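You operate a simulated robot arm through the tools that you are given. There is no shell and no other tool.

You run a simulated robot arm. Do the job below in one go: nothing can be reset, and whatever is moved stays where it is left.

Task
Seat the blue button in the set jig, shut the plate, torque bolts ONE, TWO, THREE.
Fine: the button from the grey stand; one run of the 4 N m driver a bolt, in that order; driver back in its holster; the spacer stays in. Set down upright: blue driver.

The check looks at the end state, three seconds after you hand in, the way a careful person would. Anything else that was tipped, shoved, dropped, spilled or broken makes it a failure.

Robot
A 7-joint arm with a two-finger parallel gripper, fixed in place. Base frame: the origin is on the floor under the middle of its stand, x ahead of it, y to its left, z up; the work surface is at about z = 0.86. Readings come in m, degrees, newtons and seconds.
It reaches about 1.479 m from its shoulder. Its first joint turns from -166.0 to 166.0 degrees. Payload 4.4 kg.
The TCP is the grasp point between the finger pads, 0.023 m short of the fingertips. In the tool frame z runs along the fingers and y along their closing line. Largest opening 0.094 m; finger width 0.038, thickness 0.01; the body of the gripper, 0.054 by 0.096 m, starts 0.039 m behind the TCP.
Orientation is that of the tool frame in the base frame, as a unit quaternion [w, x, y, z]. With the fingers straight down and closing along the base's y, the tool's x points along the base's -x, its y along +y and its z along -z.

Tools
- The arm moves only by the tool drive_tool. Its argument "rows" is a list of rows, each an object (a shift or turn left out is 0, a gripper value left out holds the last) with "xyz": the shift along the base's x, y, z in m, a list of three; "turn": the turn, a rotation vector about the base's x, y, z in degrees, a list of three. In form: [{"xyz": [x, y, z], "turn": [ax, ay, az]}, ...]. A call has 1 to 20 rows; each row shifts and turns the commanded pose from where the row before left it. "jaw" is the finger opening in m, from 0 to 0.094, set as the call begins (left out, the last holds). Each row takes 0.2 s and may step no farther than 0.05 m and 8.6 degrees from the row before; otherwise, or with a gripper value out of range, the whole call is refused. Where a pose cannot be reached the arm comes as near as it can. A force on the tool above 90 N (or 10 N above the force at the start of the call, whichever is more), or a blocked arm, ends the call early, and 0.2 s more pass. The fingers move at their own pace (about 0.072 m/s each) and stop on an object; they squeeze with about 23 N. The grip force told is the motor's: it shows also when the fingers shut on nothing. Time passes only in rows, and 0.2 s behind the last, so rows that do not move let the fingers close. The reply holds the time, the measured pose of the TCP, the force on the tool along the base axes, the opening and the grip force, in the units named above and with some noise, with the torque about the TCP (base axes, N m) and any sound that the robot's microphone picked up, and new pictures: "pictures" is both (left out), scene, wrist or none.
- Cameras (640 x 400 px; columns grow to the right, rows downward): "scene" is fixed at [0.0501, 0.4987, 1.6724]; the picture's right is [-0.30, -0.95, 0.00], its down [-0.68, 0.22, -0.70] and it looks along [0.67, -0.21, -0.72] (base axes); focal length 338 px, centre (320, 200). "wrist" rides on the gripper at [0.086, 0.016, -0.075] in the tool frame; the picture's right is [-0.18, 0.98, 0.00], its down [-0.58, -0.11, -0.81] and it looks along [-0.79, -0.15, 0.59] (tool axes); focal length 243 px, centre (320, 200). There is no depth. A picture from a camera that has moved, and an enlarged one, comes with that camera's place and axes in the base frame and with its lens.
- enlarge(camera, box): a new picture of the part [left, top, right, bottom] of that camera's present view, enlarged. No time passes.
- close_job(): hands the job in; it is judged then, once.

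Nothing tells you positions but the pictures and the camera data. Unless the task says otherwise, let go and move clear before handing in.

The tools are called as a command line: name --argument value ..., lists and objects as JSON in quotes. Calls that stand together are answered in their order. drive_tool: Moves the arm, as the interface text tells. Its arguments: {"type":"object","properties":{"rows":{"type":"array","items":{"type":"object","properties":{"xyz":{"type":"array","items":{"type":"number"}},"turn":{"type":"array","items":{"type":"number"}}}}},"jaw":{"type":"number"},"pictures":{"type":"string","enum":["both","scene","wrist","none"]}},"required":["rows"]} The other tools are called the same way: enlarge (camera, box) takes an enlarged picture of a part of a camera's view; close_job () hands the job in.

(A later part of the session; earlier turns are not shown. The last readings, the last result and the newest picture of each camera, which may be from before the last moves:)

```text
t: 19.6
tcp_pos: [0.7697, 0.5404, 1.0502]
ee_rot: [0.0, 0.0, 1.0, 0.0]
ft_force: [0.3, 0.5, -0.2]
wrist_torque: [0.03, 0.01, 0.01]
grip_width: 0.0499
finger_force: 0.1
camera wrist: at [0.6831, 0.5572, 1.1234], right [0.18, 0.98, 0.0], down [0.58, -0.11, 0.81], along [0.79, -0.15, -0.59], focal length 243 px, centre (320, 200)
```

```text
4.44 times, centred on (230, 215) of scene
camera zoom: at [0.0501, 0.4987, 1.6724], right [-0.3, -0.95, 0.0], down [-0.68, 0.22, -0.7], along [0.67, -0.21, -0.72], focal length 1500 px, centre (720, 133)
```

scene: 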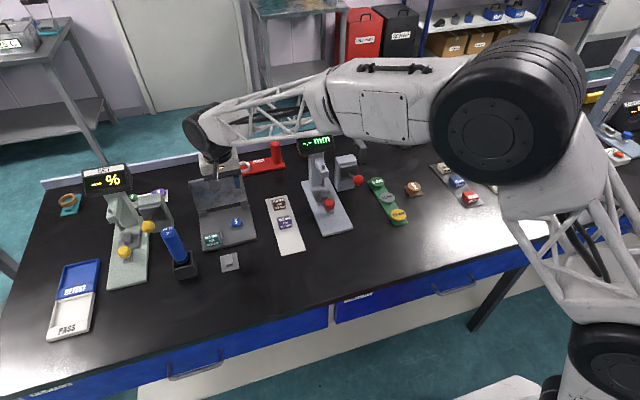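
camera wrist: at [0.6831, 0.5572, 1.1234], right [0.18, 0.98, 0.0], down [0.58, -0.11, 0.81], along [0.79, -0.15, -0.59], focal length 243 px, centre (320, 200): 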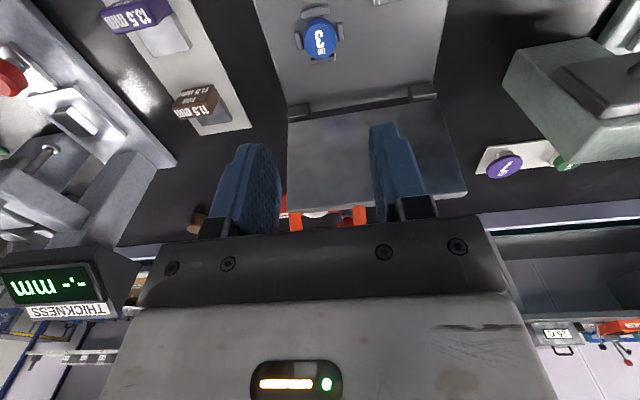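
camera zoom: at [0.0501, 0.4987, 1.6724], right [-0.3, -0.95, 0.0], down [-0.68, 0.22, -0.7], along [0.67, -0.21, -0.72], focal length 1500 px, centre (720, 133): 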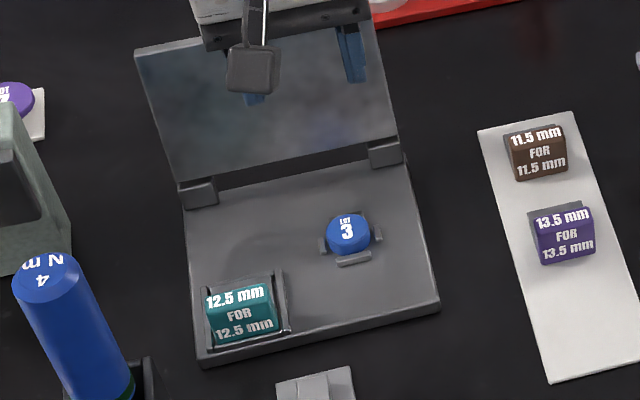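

enlarge --camera "scene" --box '[222, 205, 252, 230]'

enlarge --camera "wrist" --box '[290, 0, 350, 60]'

```text
16.00 times, centred on (237, 218) of scene
camera zoom: at [0.0501, 0.4987, 1.6724], right [-0.3, -0.95, 0.0], down [-0.68, 0.22, -0.7], along [0.67, -0.21, -0.72], focal length 5401 px, centre (1648, -80)
```

zoom: 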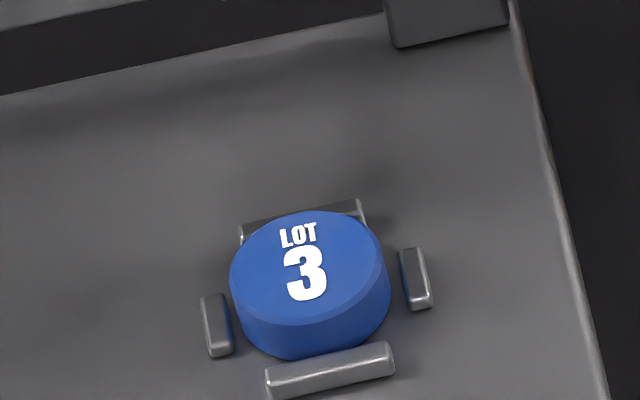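

```text
6.67 times, centred on (320, 30) of wrist
camera zoom: at [0.6831, 0.5572, 1.1234], right [0.18, 0.98, 0.0], down [0.58, -0.11, 0.81], along [0.79, -0.15, -0.59], focal length 1618 px, centre (320, 1333)
```

zoom: 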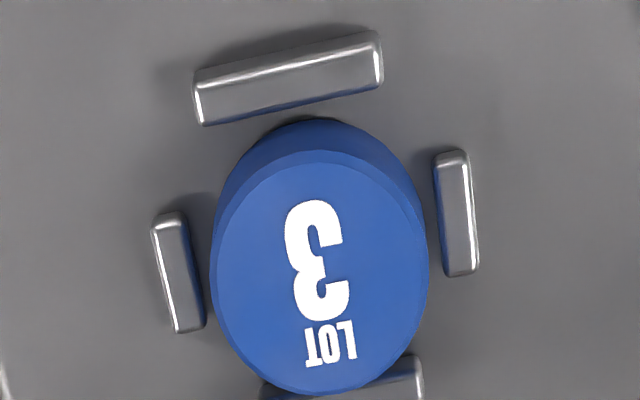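

The button lies flat inside the four ridges. Next I'll look closely at the plate's orange handle to plan how to shut it.

drive_tool --rows '[{"xyz": [-0.01, 0, 0.04]}, {"xyz": [-0.01, 0, 0.04]}, {"xyz": [-0.01, 0, 0.01]}, {"xyz": [0, 0, 0]}]' --jaw 0.094

enlarge --camera "wrist" --box '[230, 60, 430, 230]'

enlarge --camera "scene" --box '[180, 130, 300, 260]'

```text
t: 20.6
tcp_pos: [0.7384, 0.5397, 1.1386]
ee_rot: [0.0, 0.001, 1.0, 0.0]
ft_force: [0.3, 0.8, -0.5]
wrist_torque: [0.0, 0.03, 0.0]
grip_width: 0.094
finger_force: 0.0
camera wrist: at [0.6535, 0.5572, 1.2132], right [0.18, 0.98, 0.0], down [0.58, -0.11, 0.81], along [0.79, -0.15, -0.59], focal length 243 px, centre (320, 200)
```

scene: 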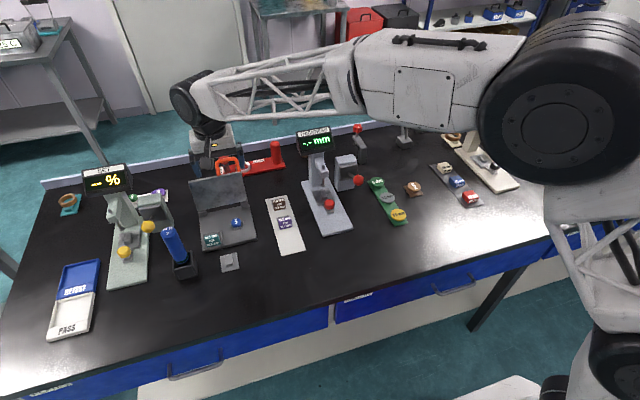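
wrist: 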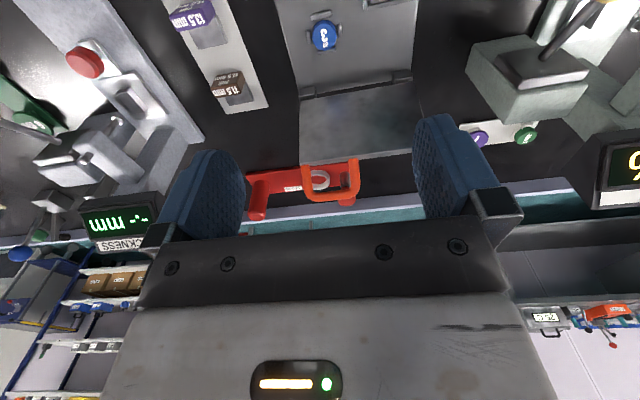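

```text
2.35 times, centred on (330, 145) of wrist
camera zoom: at [0.6535, 0.5572, 1.2132], right [0.18, 0.98, 0.0], down [0.58, -0.11, 0.81], along [0.79, -0.15, -0.59], focal length 571 px, centre (296, 329)
```

zoom: 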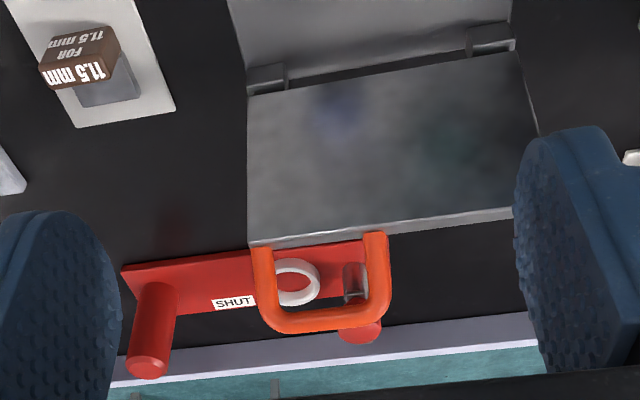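

```text
3.08 times, centred on (240, 195) of scene
camera zoom: at [0.0501, 0.4987, 1.6724], right [-0.3, -0.95, 0.0], down [-0.68, 0.22, -0.7], along [0.67, -0.21, -0.72], focal length 1039 px, centre (566, 215)
```

zoom: 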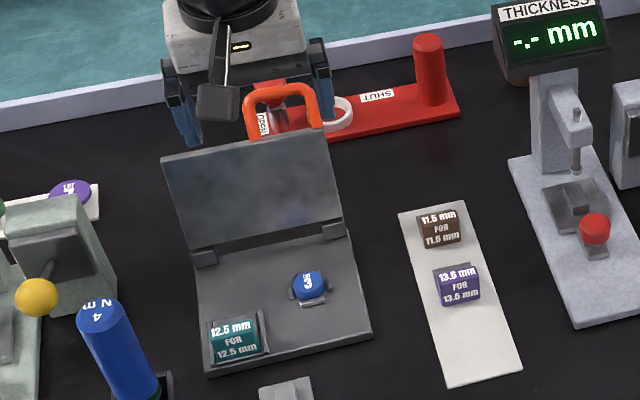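

The two views are nearly parallel, so the handle's depth is uncertain. I'll move above the lid to look down on it more steeply.

drive_tool --rows '[{"xyz": [0.03, 0, 0.01]}, {"xyz": [0.03, 0, 0.01]}, {"xyz": [0.03, 0, 0]}, {"xyz": [0.03, 0, 0]}, {"xyz": [0, 0, 0]}]'

enlarge --camera "wrist" --box '[230, 0, 430, 150]'

```text
t: 21.8
tcp_pos: [0.8597, 0.5405, 1.1591]
ee_rot: [0.0, 0.0, 1.0, 0.0]
ft_force: [0.9, 0.5, 0.4]
wrist_torque: [-0.01, -0.01, 0.02]
grip_width: 0.0939
finger_force: 0.0
camera wrist: at [0.7739, 0.5574, 1.2334], right [0.18, 0.98, 0.0], down [0.58, -0.11, 0.81], along [0.79, -0.15, -0.59], focal length 243 px, centre (320, 200)
```

scene: 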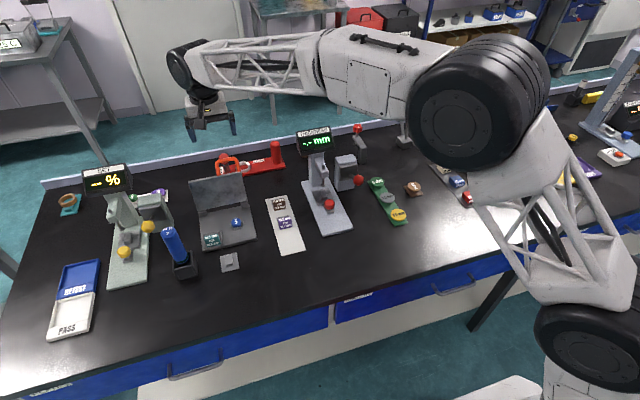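
wrist: 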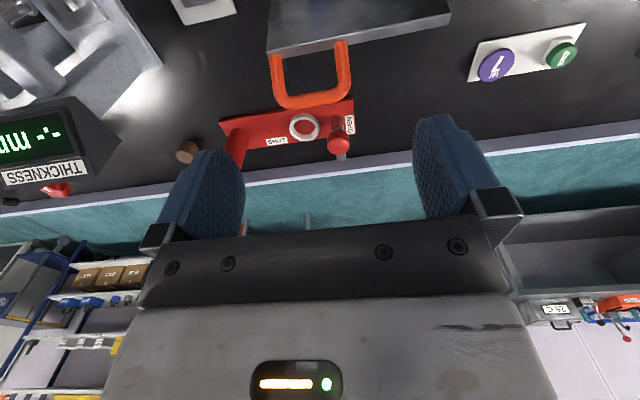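

```text
2.67 times, centred on (330, 75) of wrist
camera zoom: at [0.7739, 0.5574, 1.2334], right [0.18, 0.98, 0.0], down [0.58, -0.11, 0.81], along [0.79, -0.15, -0.59], focal length 647 px, centre (293, 533)
```

zoom: 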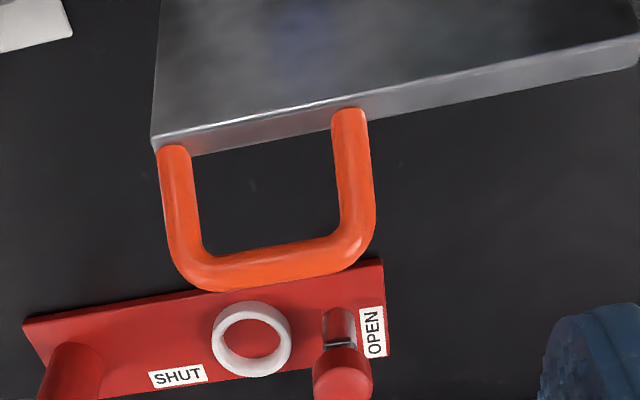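

From the steep view, the handle bar is at about (0.896, 0.528, 1.027), leaning back roughly 40° from the plate. It is about 69 mm wide, so I can straddle it from both sides. I'll lower the open jaws to just above it and check.

drive_tool --rows '[{"xyz": [0.017, -0.006, -0.03]}, {"xyz": [0.017, -0.0065, -0.03]}, {"xyz": [0, 0, -0.03]}, {"xyz": [0, 0, 0]}]'

enlarge --camera "wrist" --box '[220, 40, 420, 200]'

enlarge --camera "scene" --box '[180, 110, 290, 200]'

```text
t: 22.8
tcp_pos: [0.8943, 0.5278, 1.0699]
ee_rot: [0.0, 0.0, 1.0, 0.001]
ft_force: [-0.3, -0.6, 0.1]
wrist_torque: [-0.01, 0.03, -0.02]
grip_width: 0.0941
finger_force: 0.1
camera wrist: at [0.808, 0.544, 1.1433], right [0.18, 0.98, 0.0], down [0.58, -0.11, 0.81], along [0.79, -0.15, -0.59], focal length 243 px, centre (320, 200)
```

scene: 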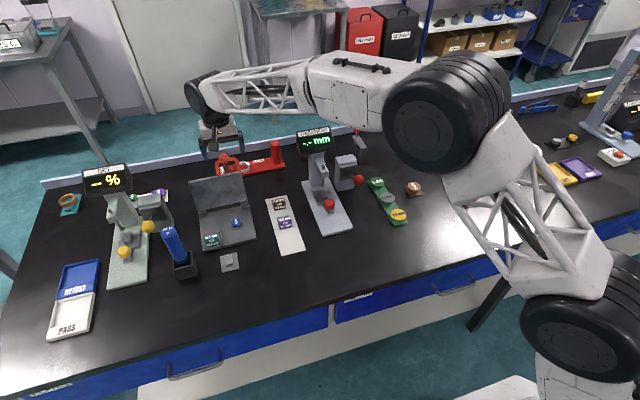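
wrist: 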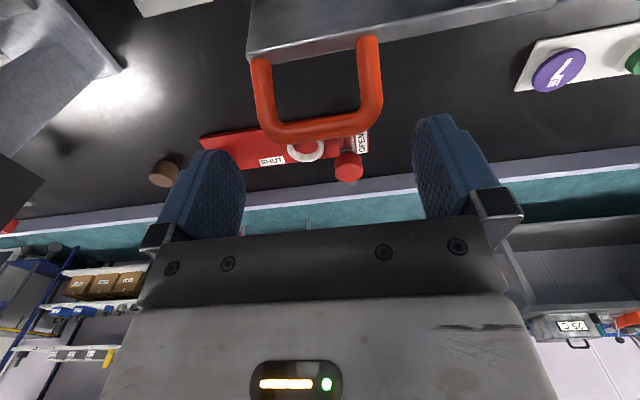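

```text
2.50 times, centred on (320, 120) of wrist
camera zoom: at [0.808, 0.544, 1.1433], right [0.18, 0.98, 0.0], down [0.58, -0.11, 0.81], along [0.79, -0.15, -0.59], focal length 606 px, centre (320, 400)
```

zoom: 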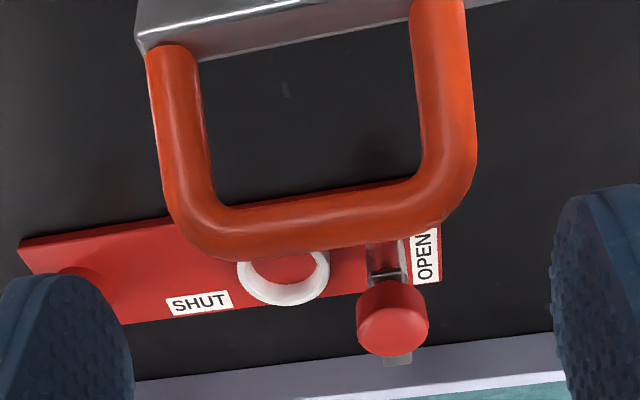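

```text
4.44 times, centred on (235, 155) of scene
camera zoom: at [0.0501, 0.4987, 1.6724], right [-0.3, -0.95, 0.0], down [-0.68, 0.22, -0.7], along [0.67, -0.21, -0.72], focal length 1500 px, centre (698, 400)
```

zoom: 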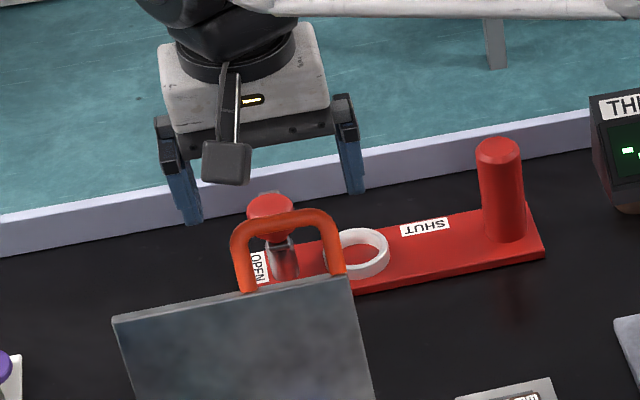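

drive_tool --rows '[{"xyz": [-0.002, 0.0015, -0.015]}, {"xyz": [0, 0, -0.015]}, {"xyz": [0, 0, -0.006]}, {"xyz": [0, 0, 0]}]'

enlarge --camera "wrist" --box '[200, 60, 440, 220]'

enlarge --camera "scene" --box '[190, 120, 270, 190]'

```text
t: 23.8
tcp_pos: [0.8903, 0.5303, 1.0328]
ee_rot: [-0.001, 0.0, 1.0, 0.0]
ft_force: [0.6, 0.0, 0.5]
wrist_torque: [-0.02, -0.02, -0.01]
grip_width: 0.094
finger_force: 0.0
camera wrist: at [0.805, 0.5463, 1.1076], right [0.18, 0.98, 0.0], down [0.58, -0.11, 0.81], along [0.79, -0.15, -0.59], focal length 243 px, centre (320, 200)
```

scene: 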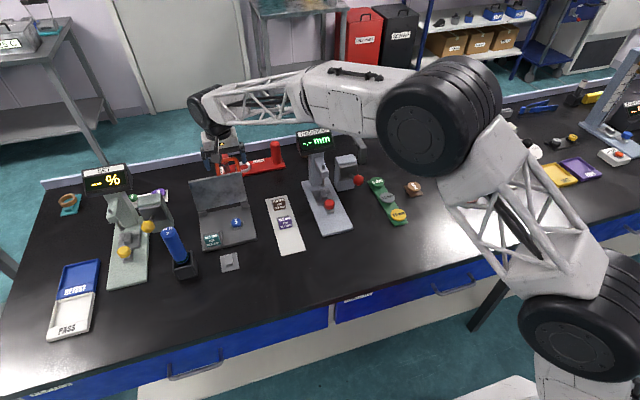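
wrist: 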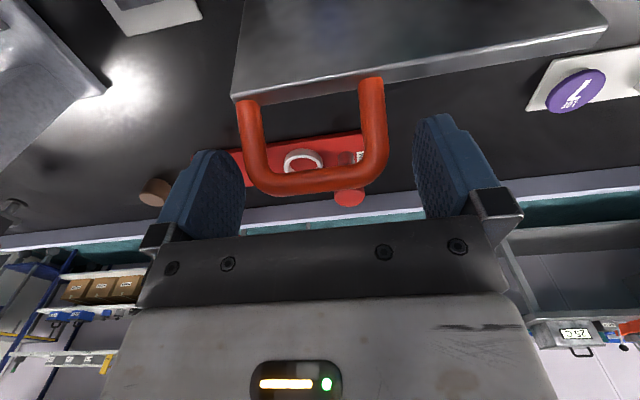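

```text
2.50 times, centred on (320, 140) of wrist
camera zoom: at [0.805, 0.5463, 1.1076], right [0.18, 0.98, 0.0], down [0.58, -0.11, 0.81], along [0.79, -0.15, -0.59], focal length 606 px, centre (320, 350)
```

zoom: 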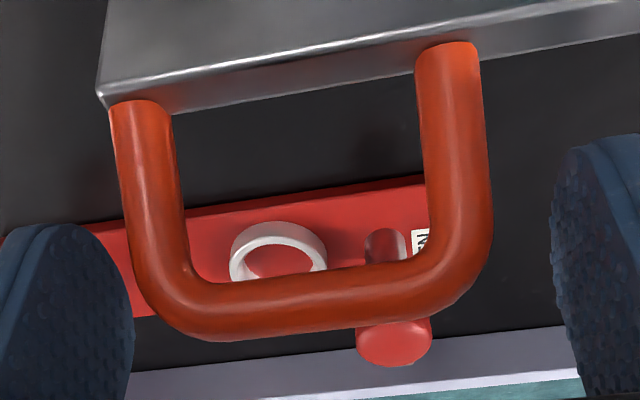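

```text
5.71 times, centred on (230, 155) of scene
camera zoom: at [0.0501, 0.4987, 1.6724], right [-0.3, -0.95, 0.0], down [-0.68, 0.22, -0.7], along [0.67, -0.21, -0.72], focal length 1929 px, centre (834, 457)
```

zoom: 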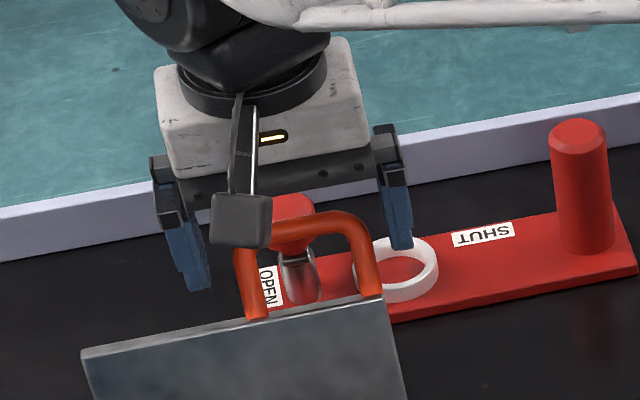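

The jaws now straddle the handle with the bar at the TCP. I'll close gently and watch the side force.

drive_tool --rows '[{"xyz": [0, -0.001, 0]}, {"xyz": [0, 0, 0]}, {"xyz": [0, 0, 0]}]' --jaw 0.055

enlarge --camera "wrist" --box '[200, 60, 440, 220]'

```text
t: 24.6
tcp_pos: [0.891, 0.529, 1.033]
ee_rot: [0.0, 0.001, 1.0, -0.001]
ft_force: [-10.7, -30.2, 2.8]
wrist_torque: [-0.65, 0.64, -0.08]
grip_width: 0.0709
finger_force: 44.9
camera wrist: at [0.8055, 0.5443, 1.1075], right [0.18, 0.98, 0.0], down [0.58, -0.11, 0.81], along [0.79, -0.15, -0.59], focal length 243 px, centre (320, 200)
```

scene: 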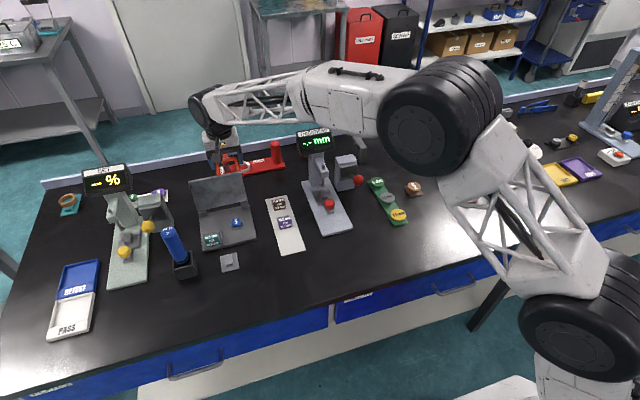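
wrist: 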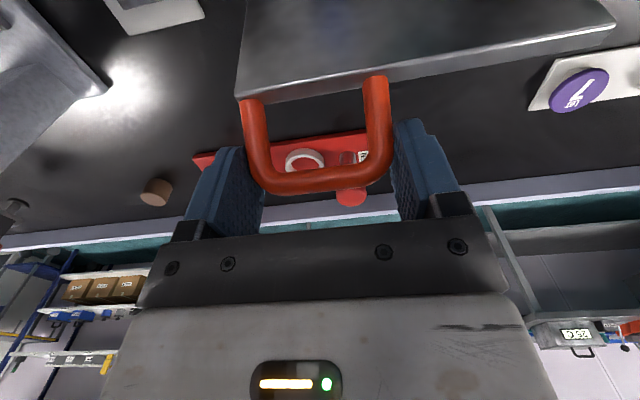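

```text
2.50 times, centred on (320, 140) of wrist
camera zoom: at [0.8055, 0.5443, 1.1075], right [0.18, 0.98, 0.0], down [0.58, -0.11, 0.81], along [0.79, -0.15, -0.59], focal length 606 px, centre (320, 350)
```

zoom: 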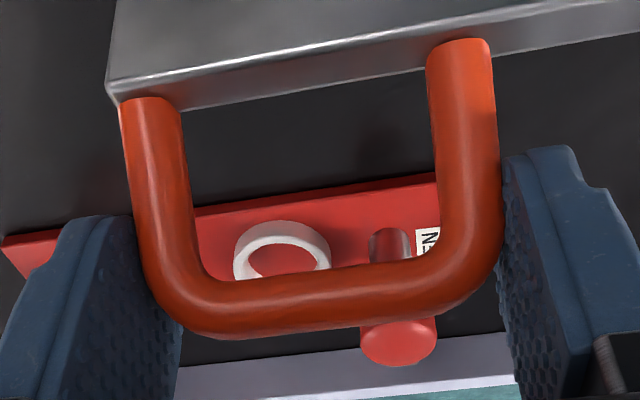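

The handle is slightly to the -y side, so one finger is loading it. I'll nudge the tool -y to balance the grip.

drive_tool --rows '[{"xyz": [0, -0.001, 0]}, {"xyz": [0, 0, 0]}]' --pictures "none"

```text
t: 25.2
tcp_pos: [0.8918, 0.5276, 1.034]
ee_rot: [0.0, 0.0, 1.0, 0.0]
ft_force: [-6.5, -20.6, 0.6]
wrist_torque: [-0.14, 0.41, -0.35]
grip_width: 0.0706
finger_force: 44.9
```

drive_tool --rows '[{"xyz": [0, -0.0015, 0]}, {"xyz": [0, 0, 0]}]' --pictures "none"

```text
t: 25.8
tcp_pos: [0.8905, 0.5285, 1.0334]
ee_rot: [0.0, 0.0, 1.0, 0.0]
ft_force: [4.7, 10.6, -4.2]
wrist_torque: [0.71, -0.92, -0.38]
grip_width: 0.0705
finger_force: 45.2
```

The side force is near balance and the grip is firm at 70.5 mm. I'll start swinging the plate along an arc about the hinge near (0.845, 0.886), checking forces as I go.

drive_tool --rows '[{"xyz": [0, 0.0004, 0]}, {"xyz": [-0.0064, 0, 0.0018]}, {"xyz": [-0.0065, 0, 0.0017]}, {"xyz": [0, 0, 0]}]' --pictures "scene"

```text
t: 26.8
tcp_pos: [0.8784, 0.5274, 1.0374]
ee_rot: [0.0, 0.0, 1.0, 0.0]
ft_force: [11.3, 23.9, 3.2]
wrist_torque: [0.68, -1.46, -0.47]
grip_width: 0.0704
finger_force: 44.6
```

scene: 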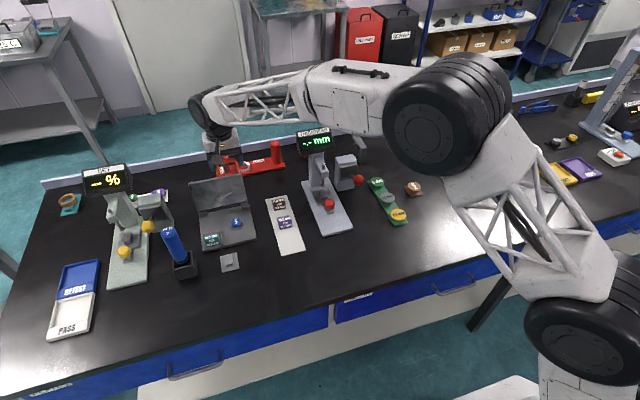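

The pads are gripping the handle tightly enough to resist it pivoting, at about 1.5 N m. I'll go back, let go, tilt the tool so it can turn along with the plate, and regrip.

drive_tool --rows '[{"xyz": [0.0065, 0, -0.0017]}, {"xyz": [0.0064, 0, -0.0018]}, {"xyz": [0, 0, 0]}]' --pictures "none"

drive_tool --rows '[{"xyz": [0, 0, 0]}, {"xyz": [0, 0, 0]}, {"xyz": [0, 0, 0], "turn": [0, 7, 0]}, {"xyz": [0, 0, 0], "turn": [0, 7, 0]}, {"xyz": [0, 0, 0], "turn": [0, 7, 0]}, {"xyz": [0, 0, 0], "turn": [0, 7, 0]}, {"xyz": [0, 0, 0], "turn": [0, 7, 0]}, {"xyz": [0, 0, 0]}]' --jaw 0.094

enlarge --camera "scene" --box '[180, 110, 290, 200]'

enlarge --camera "wrist" --box '[200, 60, 440, 220]'

```text
t: 27.6
tcp_pos: [0.8914, 0.5275, 1.0329]
ee_rot: [0.0, 0.0, 1.0, 0.0]
ft_force: [-10.4, 23.1, 4.9]
wrist_torque: [0.75, 1.16, -0.47]
grip_width: 0.0706
finger_force: 44.5
```

```text
t: 29.4
tcp_pos: [0.8905, 0.5251, 1.032]
ee_rot: [-0.301, 0.0, 0.954, 0.0]
ft_force: [-0.1, 0.0, 0.5]
wrist_torque: [0.05, -0.02, 0.03]
grip_width: 0.094
finger_force: 0.1
camera wrist: at [0.8639, 0.543, 1.1437], right [0.15, 0.98, -0.11], down [0.94, -0.11, 0.33], along [0.31, -0.15, -0.94], focal length 243 px, centre (320, 200)
```

scene: 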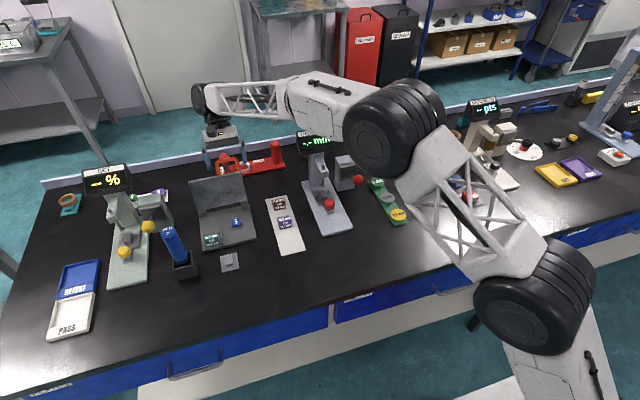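
wrist: 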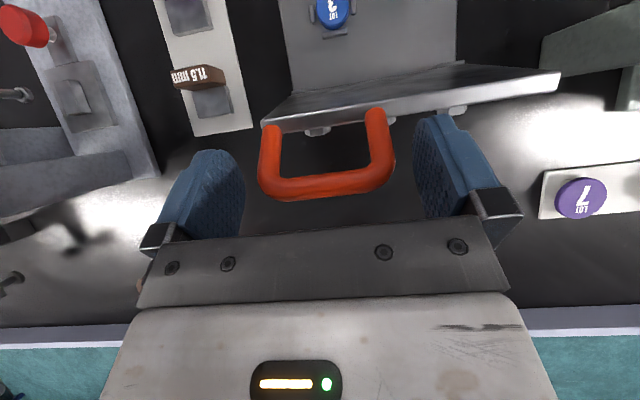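

```text
4.44 times, centred on (235, 155) of scene
camera zoom: at [0.0501, 0.4987, 1.6724], right [-0.3, -0.95, 0.0], down [-0.68, 0.22, -0.7], along [0.67, -0.21, -0.72], focal length 1500 px, centre (698, 400)
```

zoom: 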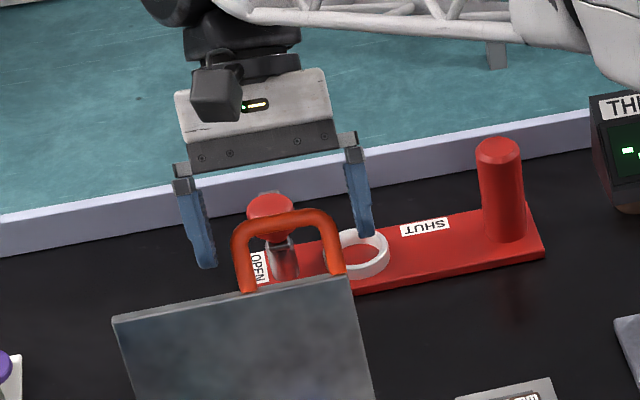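

```text
2.50 times, centred on (320, 140) of wrist
camera zoom: at [0.8639, 0.543, 1.1437], right [0.15, 0.98, -0.11], down [0.94, -0.11, 0.33], along [0.31, -0.15, -0.94], focal length 606 px, centre (320, 350)
```

zoom: 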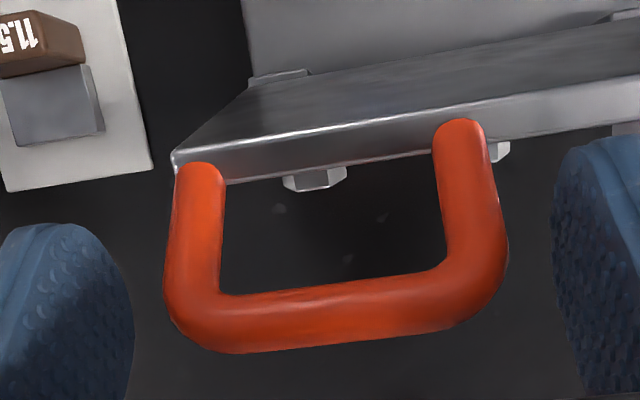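

The lid stayed put, and I can now see hex bolt heads on the plate's outer face. With the tool tilted back 35°, I'll regrip centred on the handle.

drive_tool --rows '[{"xyz": [0.0005, 0.0008, 0]}, {"xyz": [0, 0, 0]}, {"xyz": [0, 0, 0]}, {"xyz": [0, 0, 0]}]' --jaw 0.055 --pictures "wrist"

```text
t: 30.4
tcp_pos: [0.8918, 0.5274, 1.0338]
ee_rot: [-0.3, -0.001, 0.954, 0.0]
ft_force: [-2.4, 3.6, 0.8]
wrist_torque: [0.43, 0.34, -0.22]
grip_width: 0.0703
finger_force: 45.0
camera wrist: at [0.8639, 0.544, 1.1437], right [0.15, 0.98, -0.11], down [0.94, -0.11, 0.33], along [0.31, -0.15, -0.94], focal length 243 px, centre (320, 200)
```

wrist: 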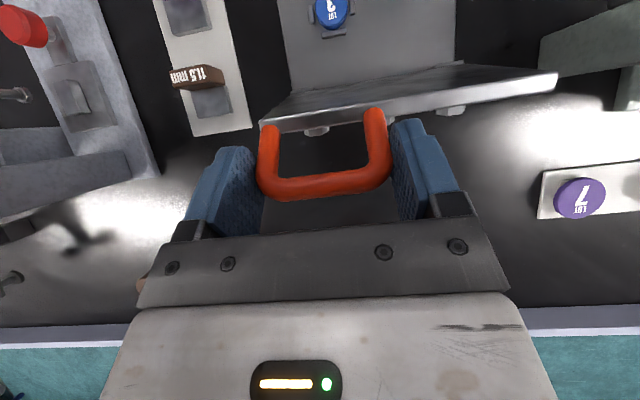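

The grip is balanced now. I'll start the arc, turning the tool along with the plate.

drive_tool --rows '[{"xyz": [-0.0125, 0, 0.0042], "turn": [0, -5, 0]}, {"xyz": [-0.0129, 0, 0.0031], "turn": [0, -5, 0]}, {"xyz": [0, 0, 0]}]' --pictures "none"

```text
t: 31.2
tcp_pos: [0.8656, 0.5271, 1.0405]
ee_rot: [-0.217, 0.0, 0.976, 0.0]
ft_force: [-3.6, -2.4, -4.1]
wrist_torque: [0.13, 0.35, -0.45]
grip_width: 0.0701
finger_force: 45.2
```

drive_tool --rows '[{"xyz": [-0.0131, 0, 0.002], "turn": [0, -5, 0]}, {"xyz": [-0.0132, 0, 0.0008], "turn": [0, -5, 0]}, {"xyz": [-0.0133, 0, -0.0004], "turn": [0, -5, 0]}, {"xyz": [0, 0, 0]}]' --pictures "none"

```text
t: 32.2
tcp_pos: [0.8259, 0.5269, 1.0411]
ee_rot: [-0.087, 0.0, 0.996, 0.0]
ft_force: [2.5, 1.0, -8.8]
wrist_torque: [0.64, -0.34, 0.04]
grip_width: 0.0703
finger_force: 45.0
```

drive_tool --rows '[{"xyz": [-0.0132, 0, -0.0022], "turn": [0, -4, 0]}, {"xyz": [-0.0129, 0, -0.0031], "turn": [0, -4, 0]}, {"xyz": [-0.0128, 0, -0.004], "turn": [0, -4, 0]}, {"xyz": [0, 0, 0]}]' --pictures "scene"

```text
t: 33.2
tcp_pos: [0.7877, 0.5273, 1.0351]
ee_rot: [0.018, 0.0, 1.0, -0.001]
ft_force: [0.1, -15.0, 10.0]
wrist_torque: [-0.25, -0.52, 0.14]
grip_width: 0.0703
finger_force: 44.2
```

scene: 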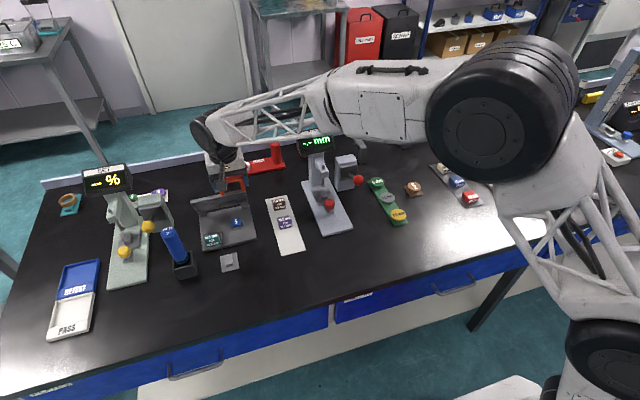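

drive_tool --rows '[{"xyz": [-0.0123, -0.0004, -0.004], "turn": [0, -4, 0]}, {"xyz": [-0.0118, 0, -0.0059], "turn": [0, -4, 0]}, {"xyz": [-0.0113, 0, -0.007], "turn": [0, -4, 0]}, {"xyz": [0, 0, 0]}]' --pictures "none"

```text
t: 34.2
tcp_pos: [0.7525, 0.527, 1.0168]
ee_rot: [0.121, 0.0, 0.993, 0.0]
ft_force: [3.2, 11.3, -2.0]
wrist_torque: [0.82, -0.49, 0.79]
grip_width: 0.0702
finger_force: 44.9
```

drive_tool --rows '[{"xyz": [-0.0107, 0.0002, -0.0079], "turn": [0, -4, 0]}, {"xyz": [-0.0099, 0, -0.0087], "turn": [0, -4, 0]}, {"xyz": [-0.0091, 0, -0.0096], "turn": [0, -4, 0]}, {"xyz": [0, 0, 0]}]' --pictures "both"

```text
t: 35.2
tcp_pos: [0.7216, 0.5279, 0.9914]
ee_rot: [0.225, 0.0, 0.974, 0.0]
ft_force: [1.8, 7.6, 2.1]
wrist_torque: [0.24, -0.53, 1.02]
grip_width: 0.0703
finger_force: 45.4
camera wrist: at [0.6123, 0.5439, 1.019], right [0.17, 0.98, 0.08], down [0.17, -0.11, 0.98], along [0.97, -0.15, -0.18], focal length 243 px, centre (320, 200)
```

scene: 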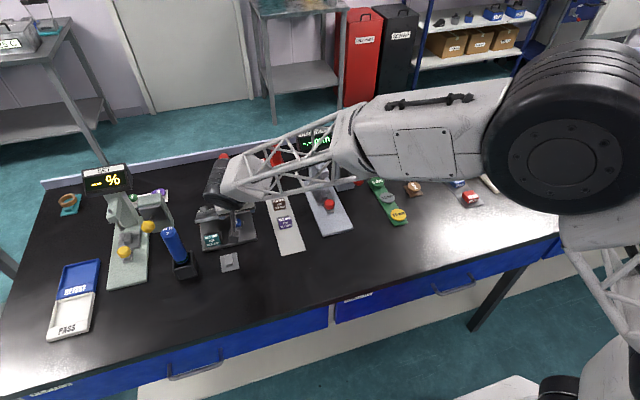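
wrist: 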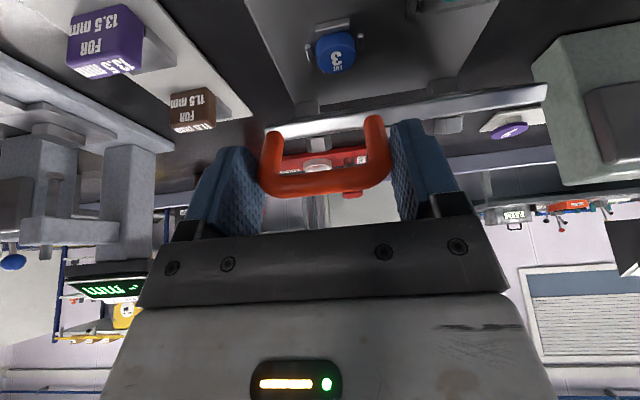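

drive_tool --rows '[{"xyz": [-0.0083, -0.0002, -0.0104], "turn": [0, -4, 0]}, {"xyz": [-0.0073, 0, -0.0111], "turn": [0, -4, 0]}, {"xyz": [-0.0063, 0, -0.0116], "turn": [0, -4, 0]}, {"xyz": [0, 0, 0]}]' --pictures "both"

enlarge --camera "scene" --box '[180, 150, 280, 280]'

```text
t: 36.2
tcp_pos: [0.6997, 0.5277, 0.9576]
ee_rot: [0.325, -0.001, 0.946, 0.0]
ft_force: [-7.3, 21.6, 5.8]
wrist_torque: [0.53, -0.43, 0.54]
grip_width: 0.0704
finger_force: 44.4
camera wrist: at [0.587, 0.5438, 0.9619], right [0.14, 0.98, 0.11], down [-0.04, -0.11, 0.99], along [0.99, -0.15, 0.02], focal length 243 px, centre (320, 200)
```

scene: 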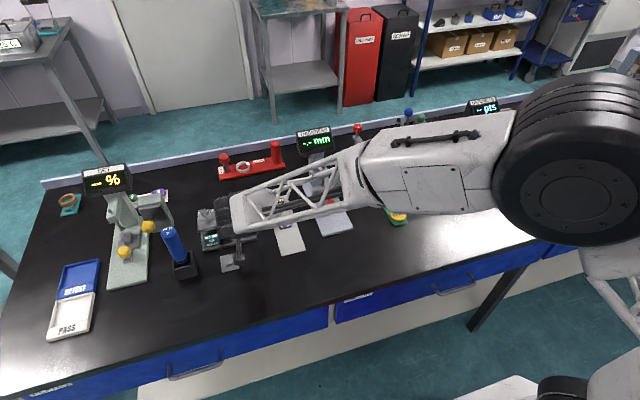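
wrist: 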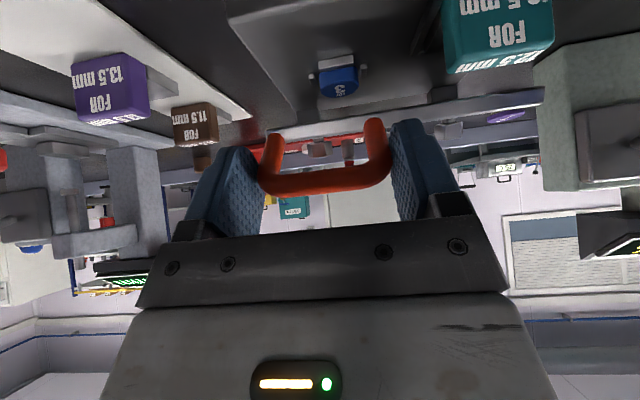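

```text
3.08 times, centred on (230, 215) of scene
camera zoom: at [0.0501, 0.4987, 1.6724], right [-0.3, -0.95, 0.0], down [-0.68, 0.22, -0.7], along [0.67, -0.21, -0.72], focal length 1039 px, centre (597, 154)
```

zoom: 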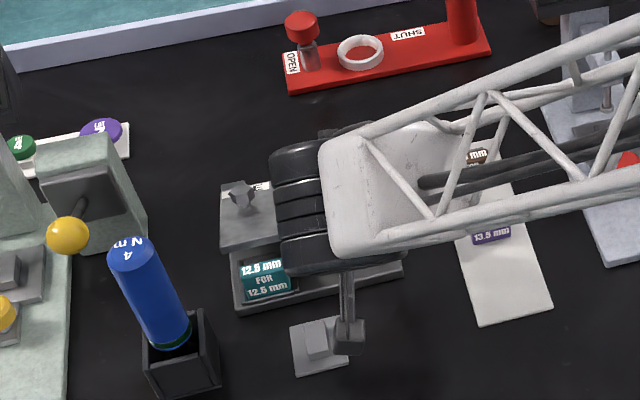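

drive_tool --rows '[{"xyz": [-0.0027, 0.0004, -0.0061], "turn": [0, -1.5, 0]}, {"xyz": [-0.0026, 0, -0.0061], "turn": [0, -1.5, 0]}, {"xyz": [0, 0, 0]}]' --pictures "none"

drive_tool --rows '[{"xyz": [-0.0021, 0, -0.0062], "turn": [0, -1, 0]}, {"xyz": [0, 0, 0]}]' --pictures "none"

```text
t: 37.0
tcp_pos: [0.6951, 0.5281, 0.9446]
ee_rot: [0.351, 0.0, 0.936, 0.0]
ft_force: [10.6, 12.7, 4.9]
wrist_torque: [0.66, -1.4, 0.2]
grip_width: 0.07
finger_force: 45.0
```

```text
t: 37.6
tcp_pos: [0.6938, 0.5276, 0.9373]
ee_rot: [0.358, 0.0, 0.934, 0.0]
ft_force: [3.2, 8.1, 3.1]
wrist_torque: [-0.14, -0.76, 0.4]
grip_width: 0.0703
finger_force: 45.2
```

drive_tool --rows '[{"xyz": [-0.0019, 0, -0.006], "turn": [0, 0, 0]}, {"xyz": [0, 0, 0]}]' --pictures "none"

drive_tool --rows '[{"xyz": [-0.0013, 0, -0.005], "turn": [0, 0, 0]}, {"xyz": [0, 0, 0]}]' --pictures "both"

enlarge --camera "scene" --box '[180, 150, 280, 280]'

enlarge --camera "wrist" --box '[200, 0, 560, 200]'

```text
t: 38.2
tcp_pos: [0.6913, 0.528, 0.9318]
ee_rot: [0.358, 0.0, 0.934, -0.001]
ft_force: [5.0, 3.0, 6.0]
wrist_torque: [0.08, -1.29, 0.5]
grip_width: 0.0703
finger_force: 45.2
```

```text
t: 38.8
tcp_pos: [0.6898, 0.5282, 0.9283]
ee_rot: [0.358, 0.001, 0.934, -0.001]
ft_force: [2.3, -2.3, 8.6]
wrist_torque: [0.31, -1.51, 0.07]
grip_width: 0.0702
finger_force: 44.6
camera wrist: at [0.5771, 0.544, 0.9251], right [0.14, 0.98, 0.12], down [-0.11, -0.11, 0.99], along [0.98, -0.15, 0.09], focal length 243 px, centre (320, 200)
```

scene: 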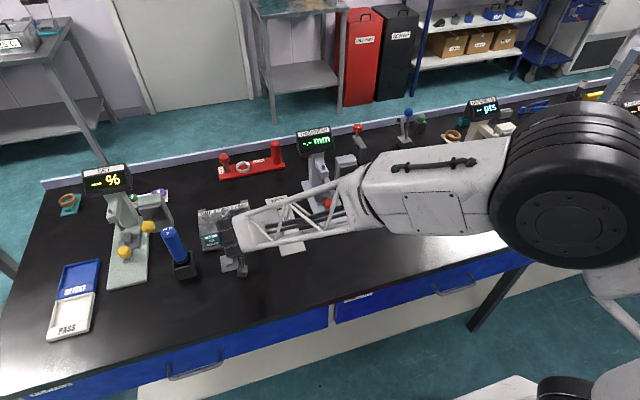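
wrist: 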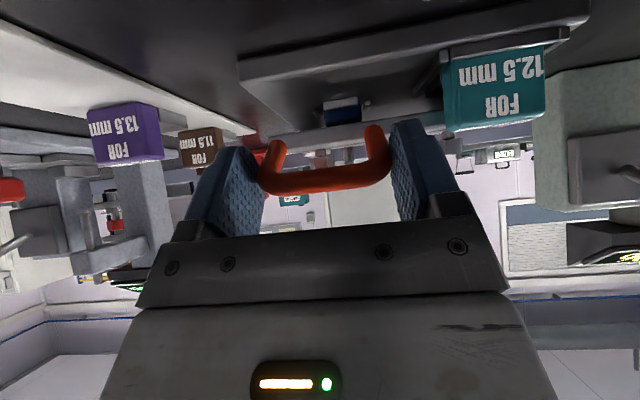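

```text
3.08 times, centred on (230, 215) of scene
camera zoom: at [0.0501, 0.4987, 1.6724], right [-0.3, -0.95, 0.0], down [-0.68, 0.22, -0.7], along [0.67, -0.21, -0.72], focal length 1039 px, centre (597, 154)
```

zoom: 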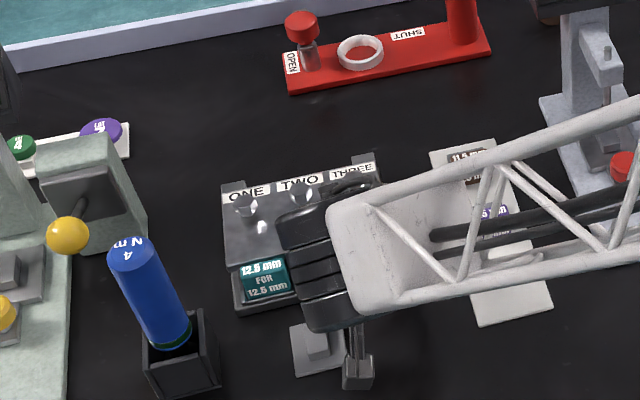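

```text
1.78 times, centred on (380, 100) of wrist
camera zoom: at [0.5771, 0.544, 0.9251], right [0.14, 0.98, 0.12], down [-0.11, -0.11, 0.99], along [0.98, -0.15, 0.09], focal length 431 px, centre (213, 378)
```

zoom: 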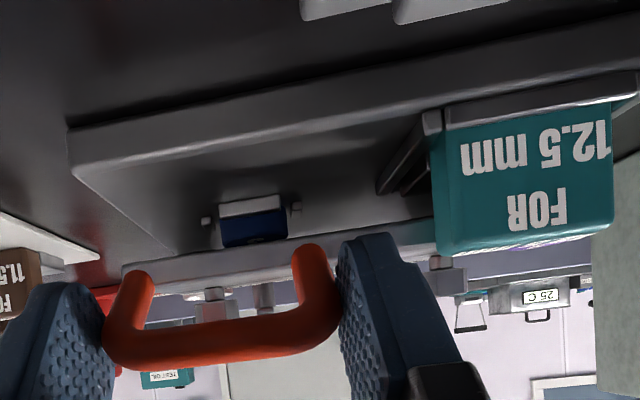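

The labels ONE, TWO, THREE are now visible on the plate from left to right, and it is a few mm from closing. I'll continue down in small steps until it rests.

drive_tool --rows '[{"xyz": [-0.0008, 0, -0.004], "turn": [0, 0, 0]}, {"xyz": [0, 0, 0]}]' --pictures "none"

drive_tool --rows '[{"xyz": [-0.0006, 0, -0.003], "turn": [0, 0, 0]}, {"xyz": [0, 0, 0]}]' --pictures "none"

drive_tool --rows '[{"xyz": [-0.0004, 0, -0.002], "turn": [0, 0, 0]}, {"xyz": [0, 0, 0]}]' --pictures "wrist"

enlarge --camera "wrist" --box '[200, 0, 560, 200]'

```text
t: 39.4
tcp_pos: [0.6888, 0.5275, 0.9239]
ee_rot: [0.359, 0.0, 0.933, 0.0]
ft_force: [8.6, 4.4, 3.6]
wrist_torque: [0.35, -1.16, 0.33]
grip_width: 0.0702
finger_force: 45.2
```

```text
t: 40.0
tcp_pos: [0.689, 0.528, 0.9199]
ee_rot: [0.359, 0.0, 0.933, -0.001]
ft_force: [1.4, 2.6, 8.7]
wrist_torque: [0.15, -1.44, 0.23]
grip_width: 0.0703
finger_force: 45.2
```

```text
t: 40.6
tcp_pos: [0.6895, 0.5283, 0.919]
ee_rot: [0.358, 0.0, 0.934, 0.0]
ft_force: [4.2, 5.8, 5.4]
wrist_torque: [0.12, -1.15, 0.41]
grip_width: 0.0701
finger_force: 45.1
camera wrist: at [0.575, 0.5439, 0.9155], right [0.14, 0.98, 0.12], down [-0.11, -0.11, 0.99], along [0.98, -0.15, 0.09], focal length 243 px, centre (320, 200)
```

wrist: 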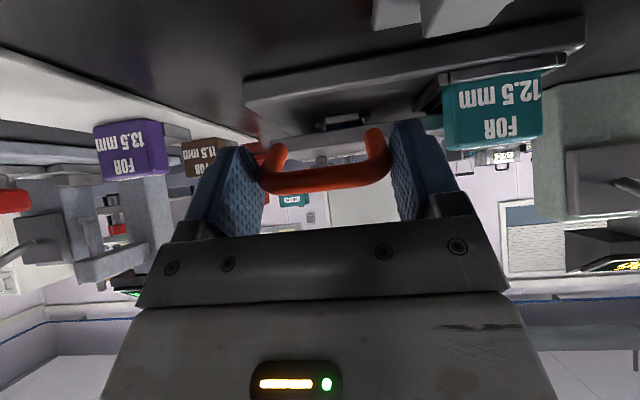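

```text
1.78 times, centred on (380, 100) of wrist
camera zoom: at [0.575, 0.5439, 0.9155], right [0.14, 0.98, 0.12], down [-0.11, -0.11, 0.99], along [0.98, -0.15, 0.09], focal length 431 px, centre (213, 378)
```

zoom: 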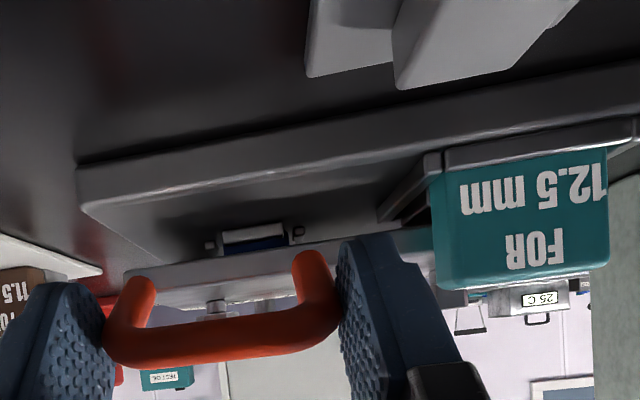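

enlarge --camera "scene" --box '[190, 190, 250, 250]'

enlarge --camera "wrist" --box '[400, 60, 580, 180]'

enlarge --camera "wrist" --box '[240, 80, 420, 200]'

```text
6.67 times, centred on (220, 220) of scene
camera zoom: at [0.0501, 0.4987, 1.6724], right [-0.3, -0.95, 0.0], down [-0.68, 0.22, -0.7], along [0.67, -0.21, -0.72], focal length 2250 px, centre (987, 67)
```

zoom: 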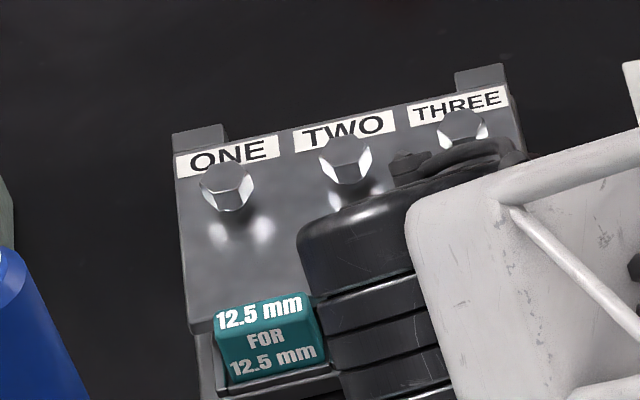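

```text
3.33 times, centred on (490, 120) of wrist
camera zoom: at [0.575, 0.5439, 0.9155], right [0.14, 0.98, 0.12], down [-0.11, -0.11, 0.99], along [0.98, -0.15, 0.09], focal length 809 px, centre (-247, 467)
```

zoom: 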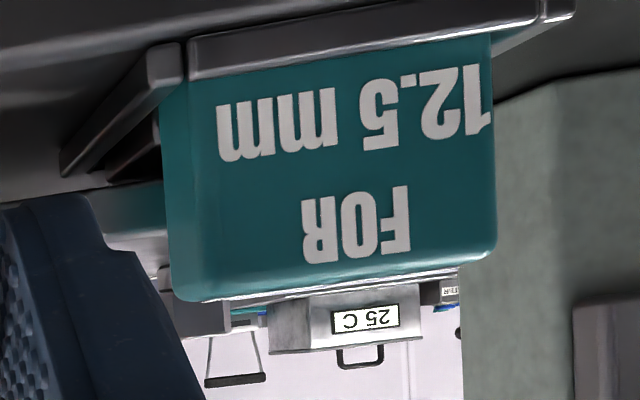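

```text
3.33 times, centred on (330, 140) of wrist
camera zoom: at [0.575, 0.5439, 0.9155], right [0.14, 0.98, 0.12], down [-0.11, -0.11, 0.99], along [0.98, -0.15, 0.09], focal length 809 px, centre (287, 400)
```

zoom: 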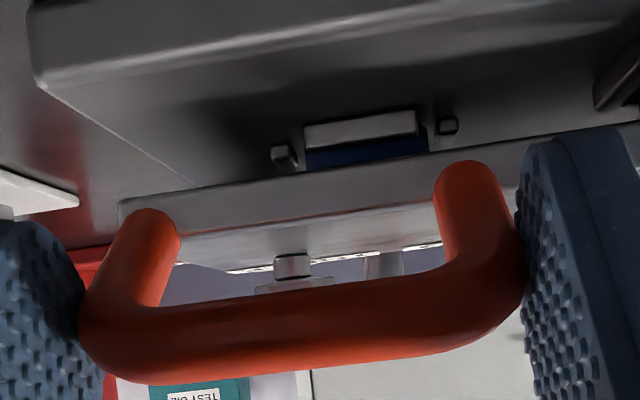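

drive_tool --rows '[{"xyz": [-0.0003, 0, -0.002], "turn": [0, 0, 0]}, {"xyz": [0, 0, 0]}]' --pictures "none"

drive_tool --rows '[{"xyz": [-0.0003, 0, -0.002], "turn": [0, 0, 0]}, {"xyz": [0, 0, 0]}]' --pictures "none"

```text
t: 41.2
tcp_pos: [0.6889, 0.5282, 0.9183]
ee_rot: [0.359, 0.001, 0.933, 0.001]
ft_force: [-6.9, -5.3, 17.6]
wrist_torque: [-0.22, -1.08, 0.23]
grip_width: 0.0702
finger_force: 45.1
```

```text
t: 41.8
tcp_pos: [0.6885, 0.5285, 0.917]
ee_rot: [0.359, 0.0, 0.933, 0.001]
ft_force: [2.3, -6.9, 33.3]
wrist_torque: [0.04, -0.74, 0.07]
grip_width: 0.0709
finger_force: 45.3
```

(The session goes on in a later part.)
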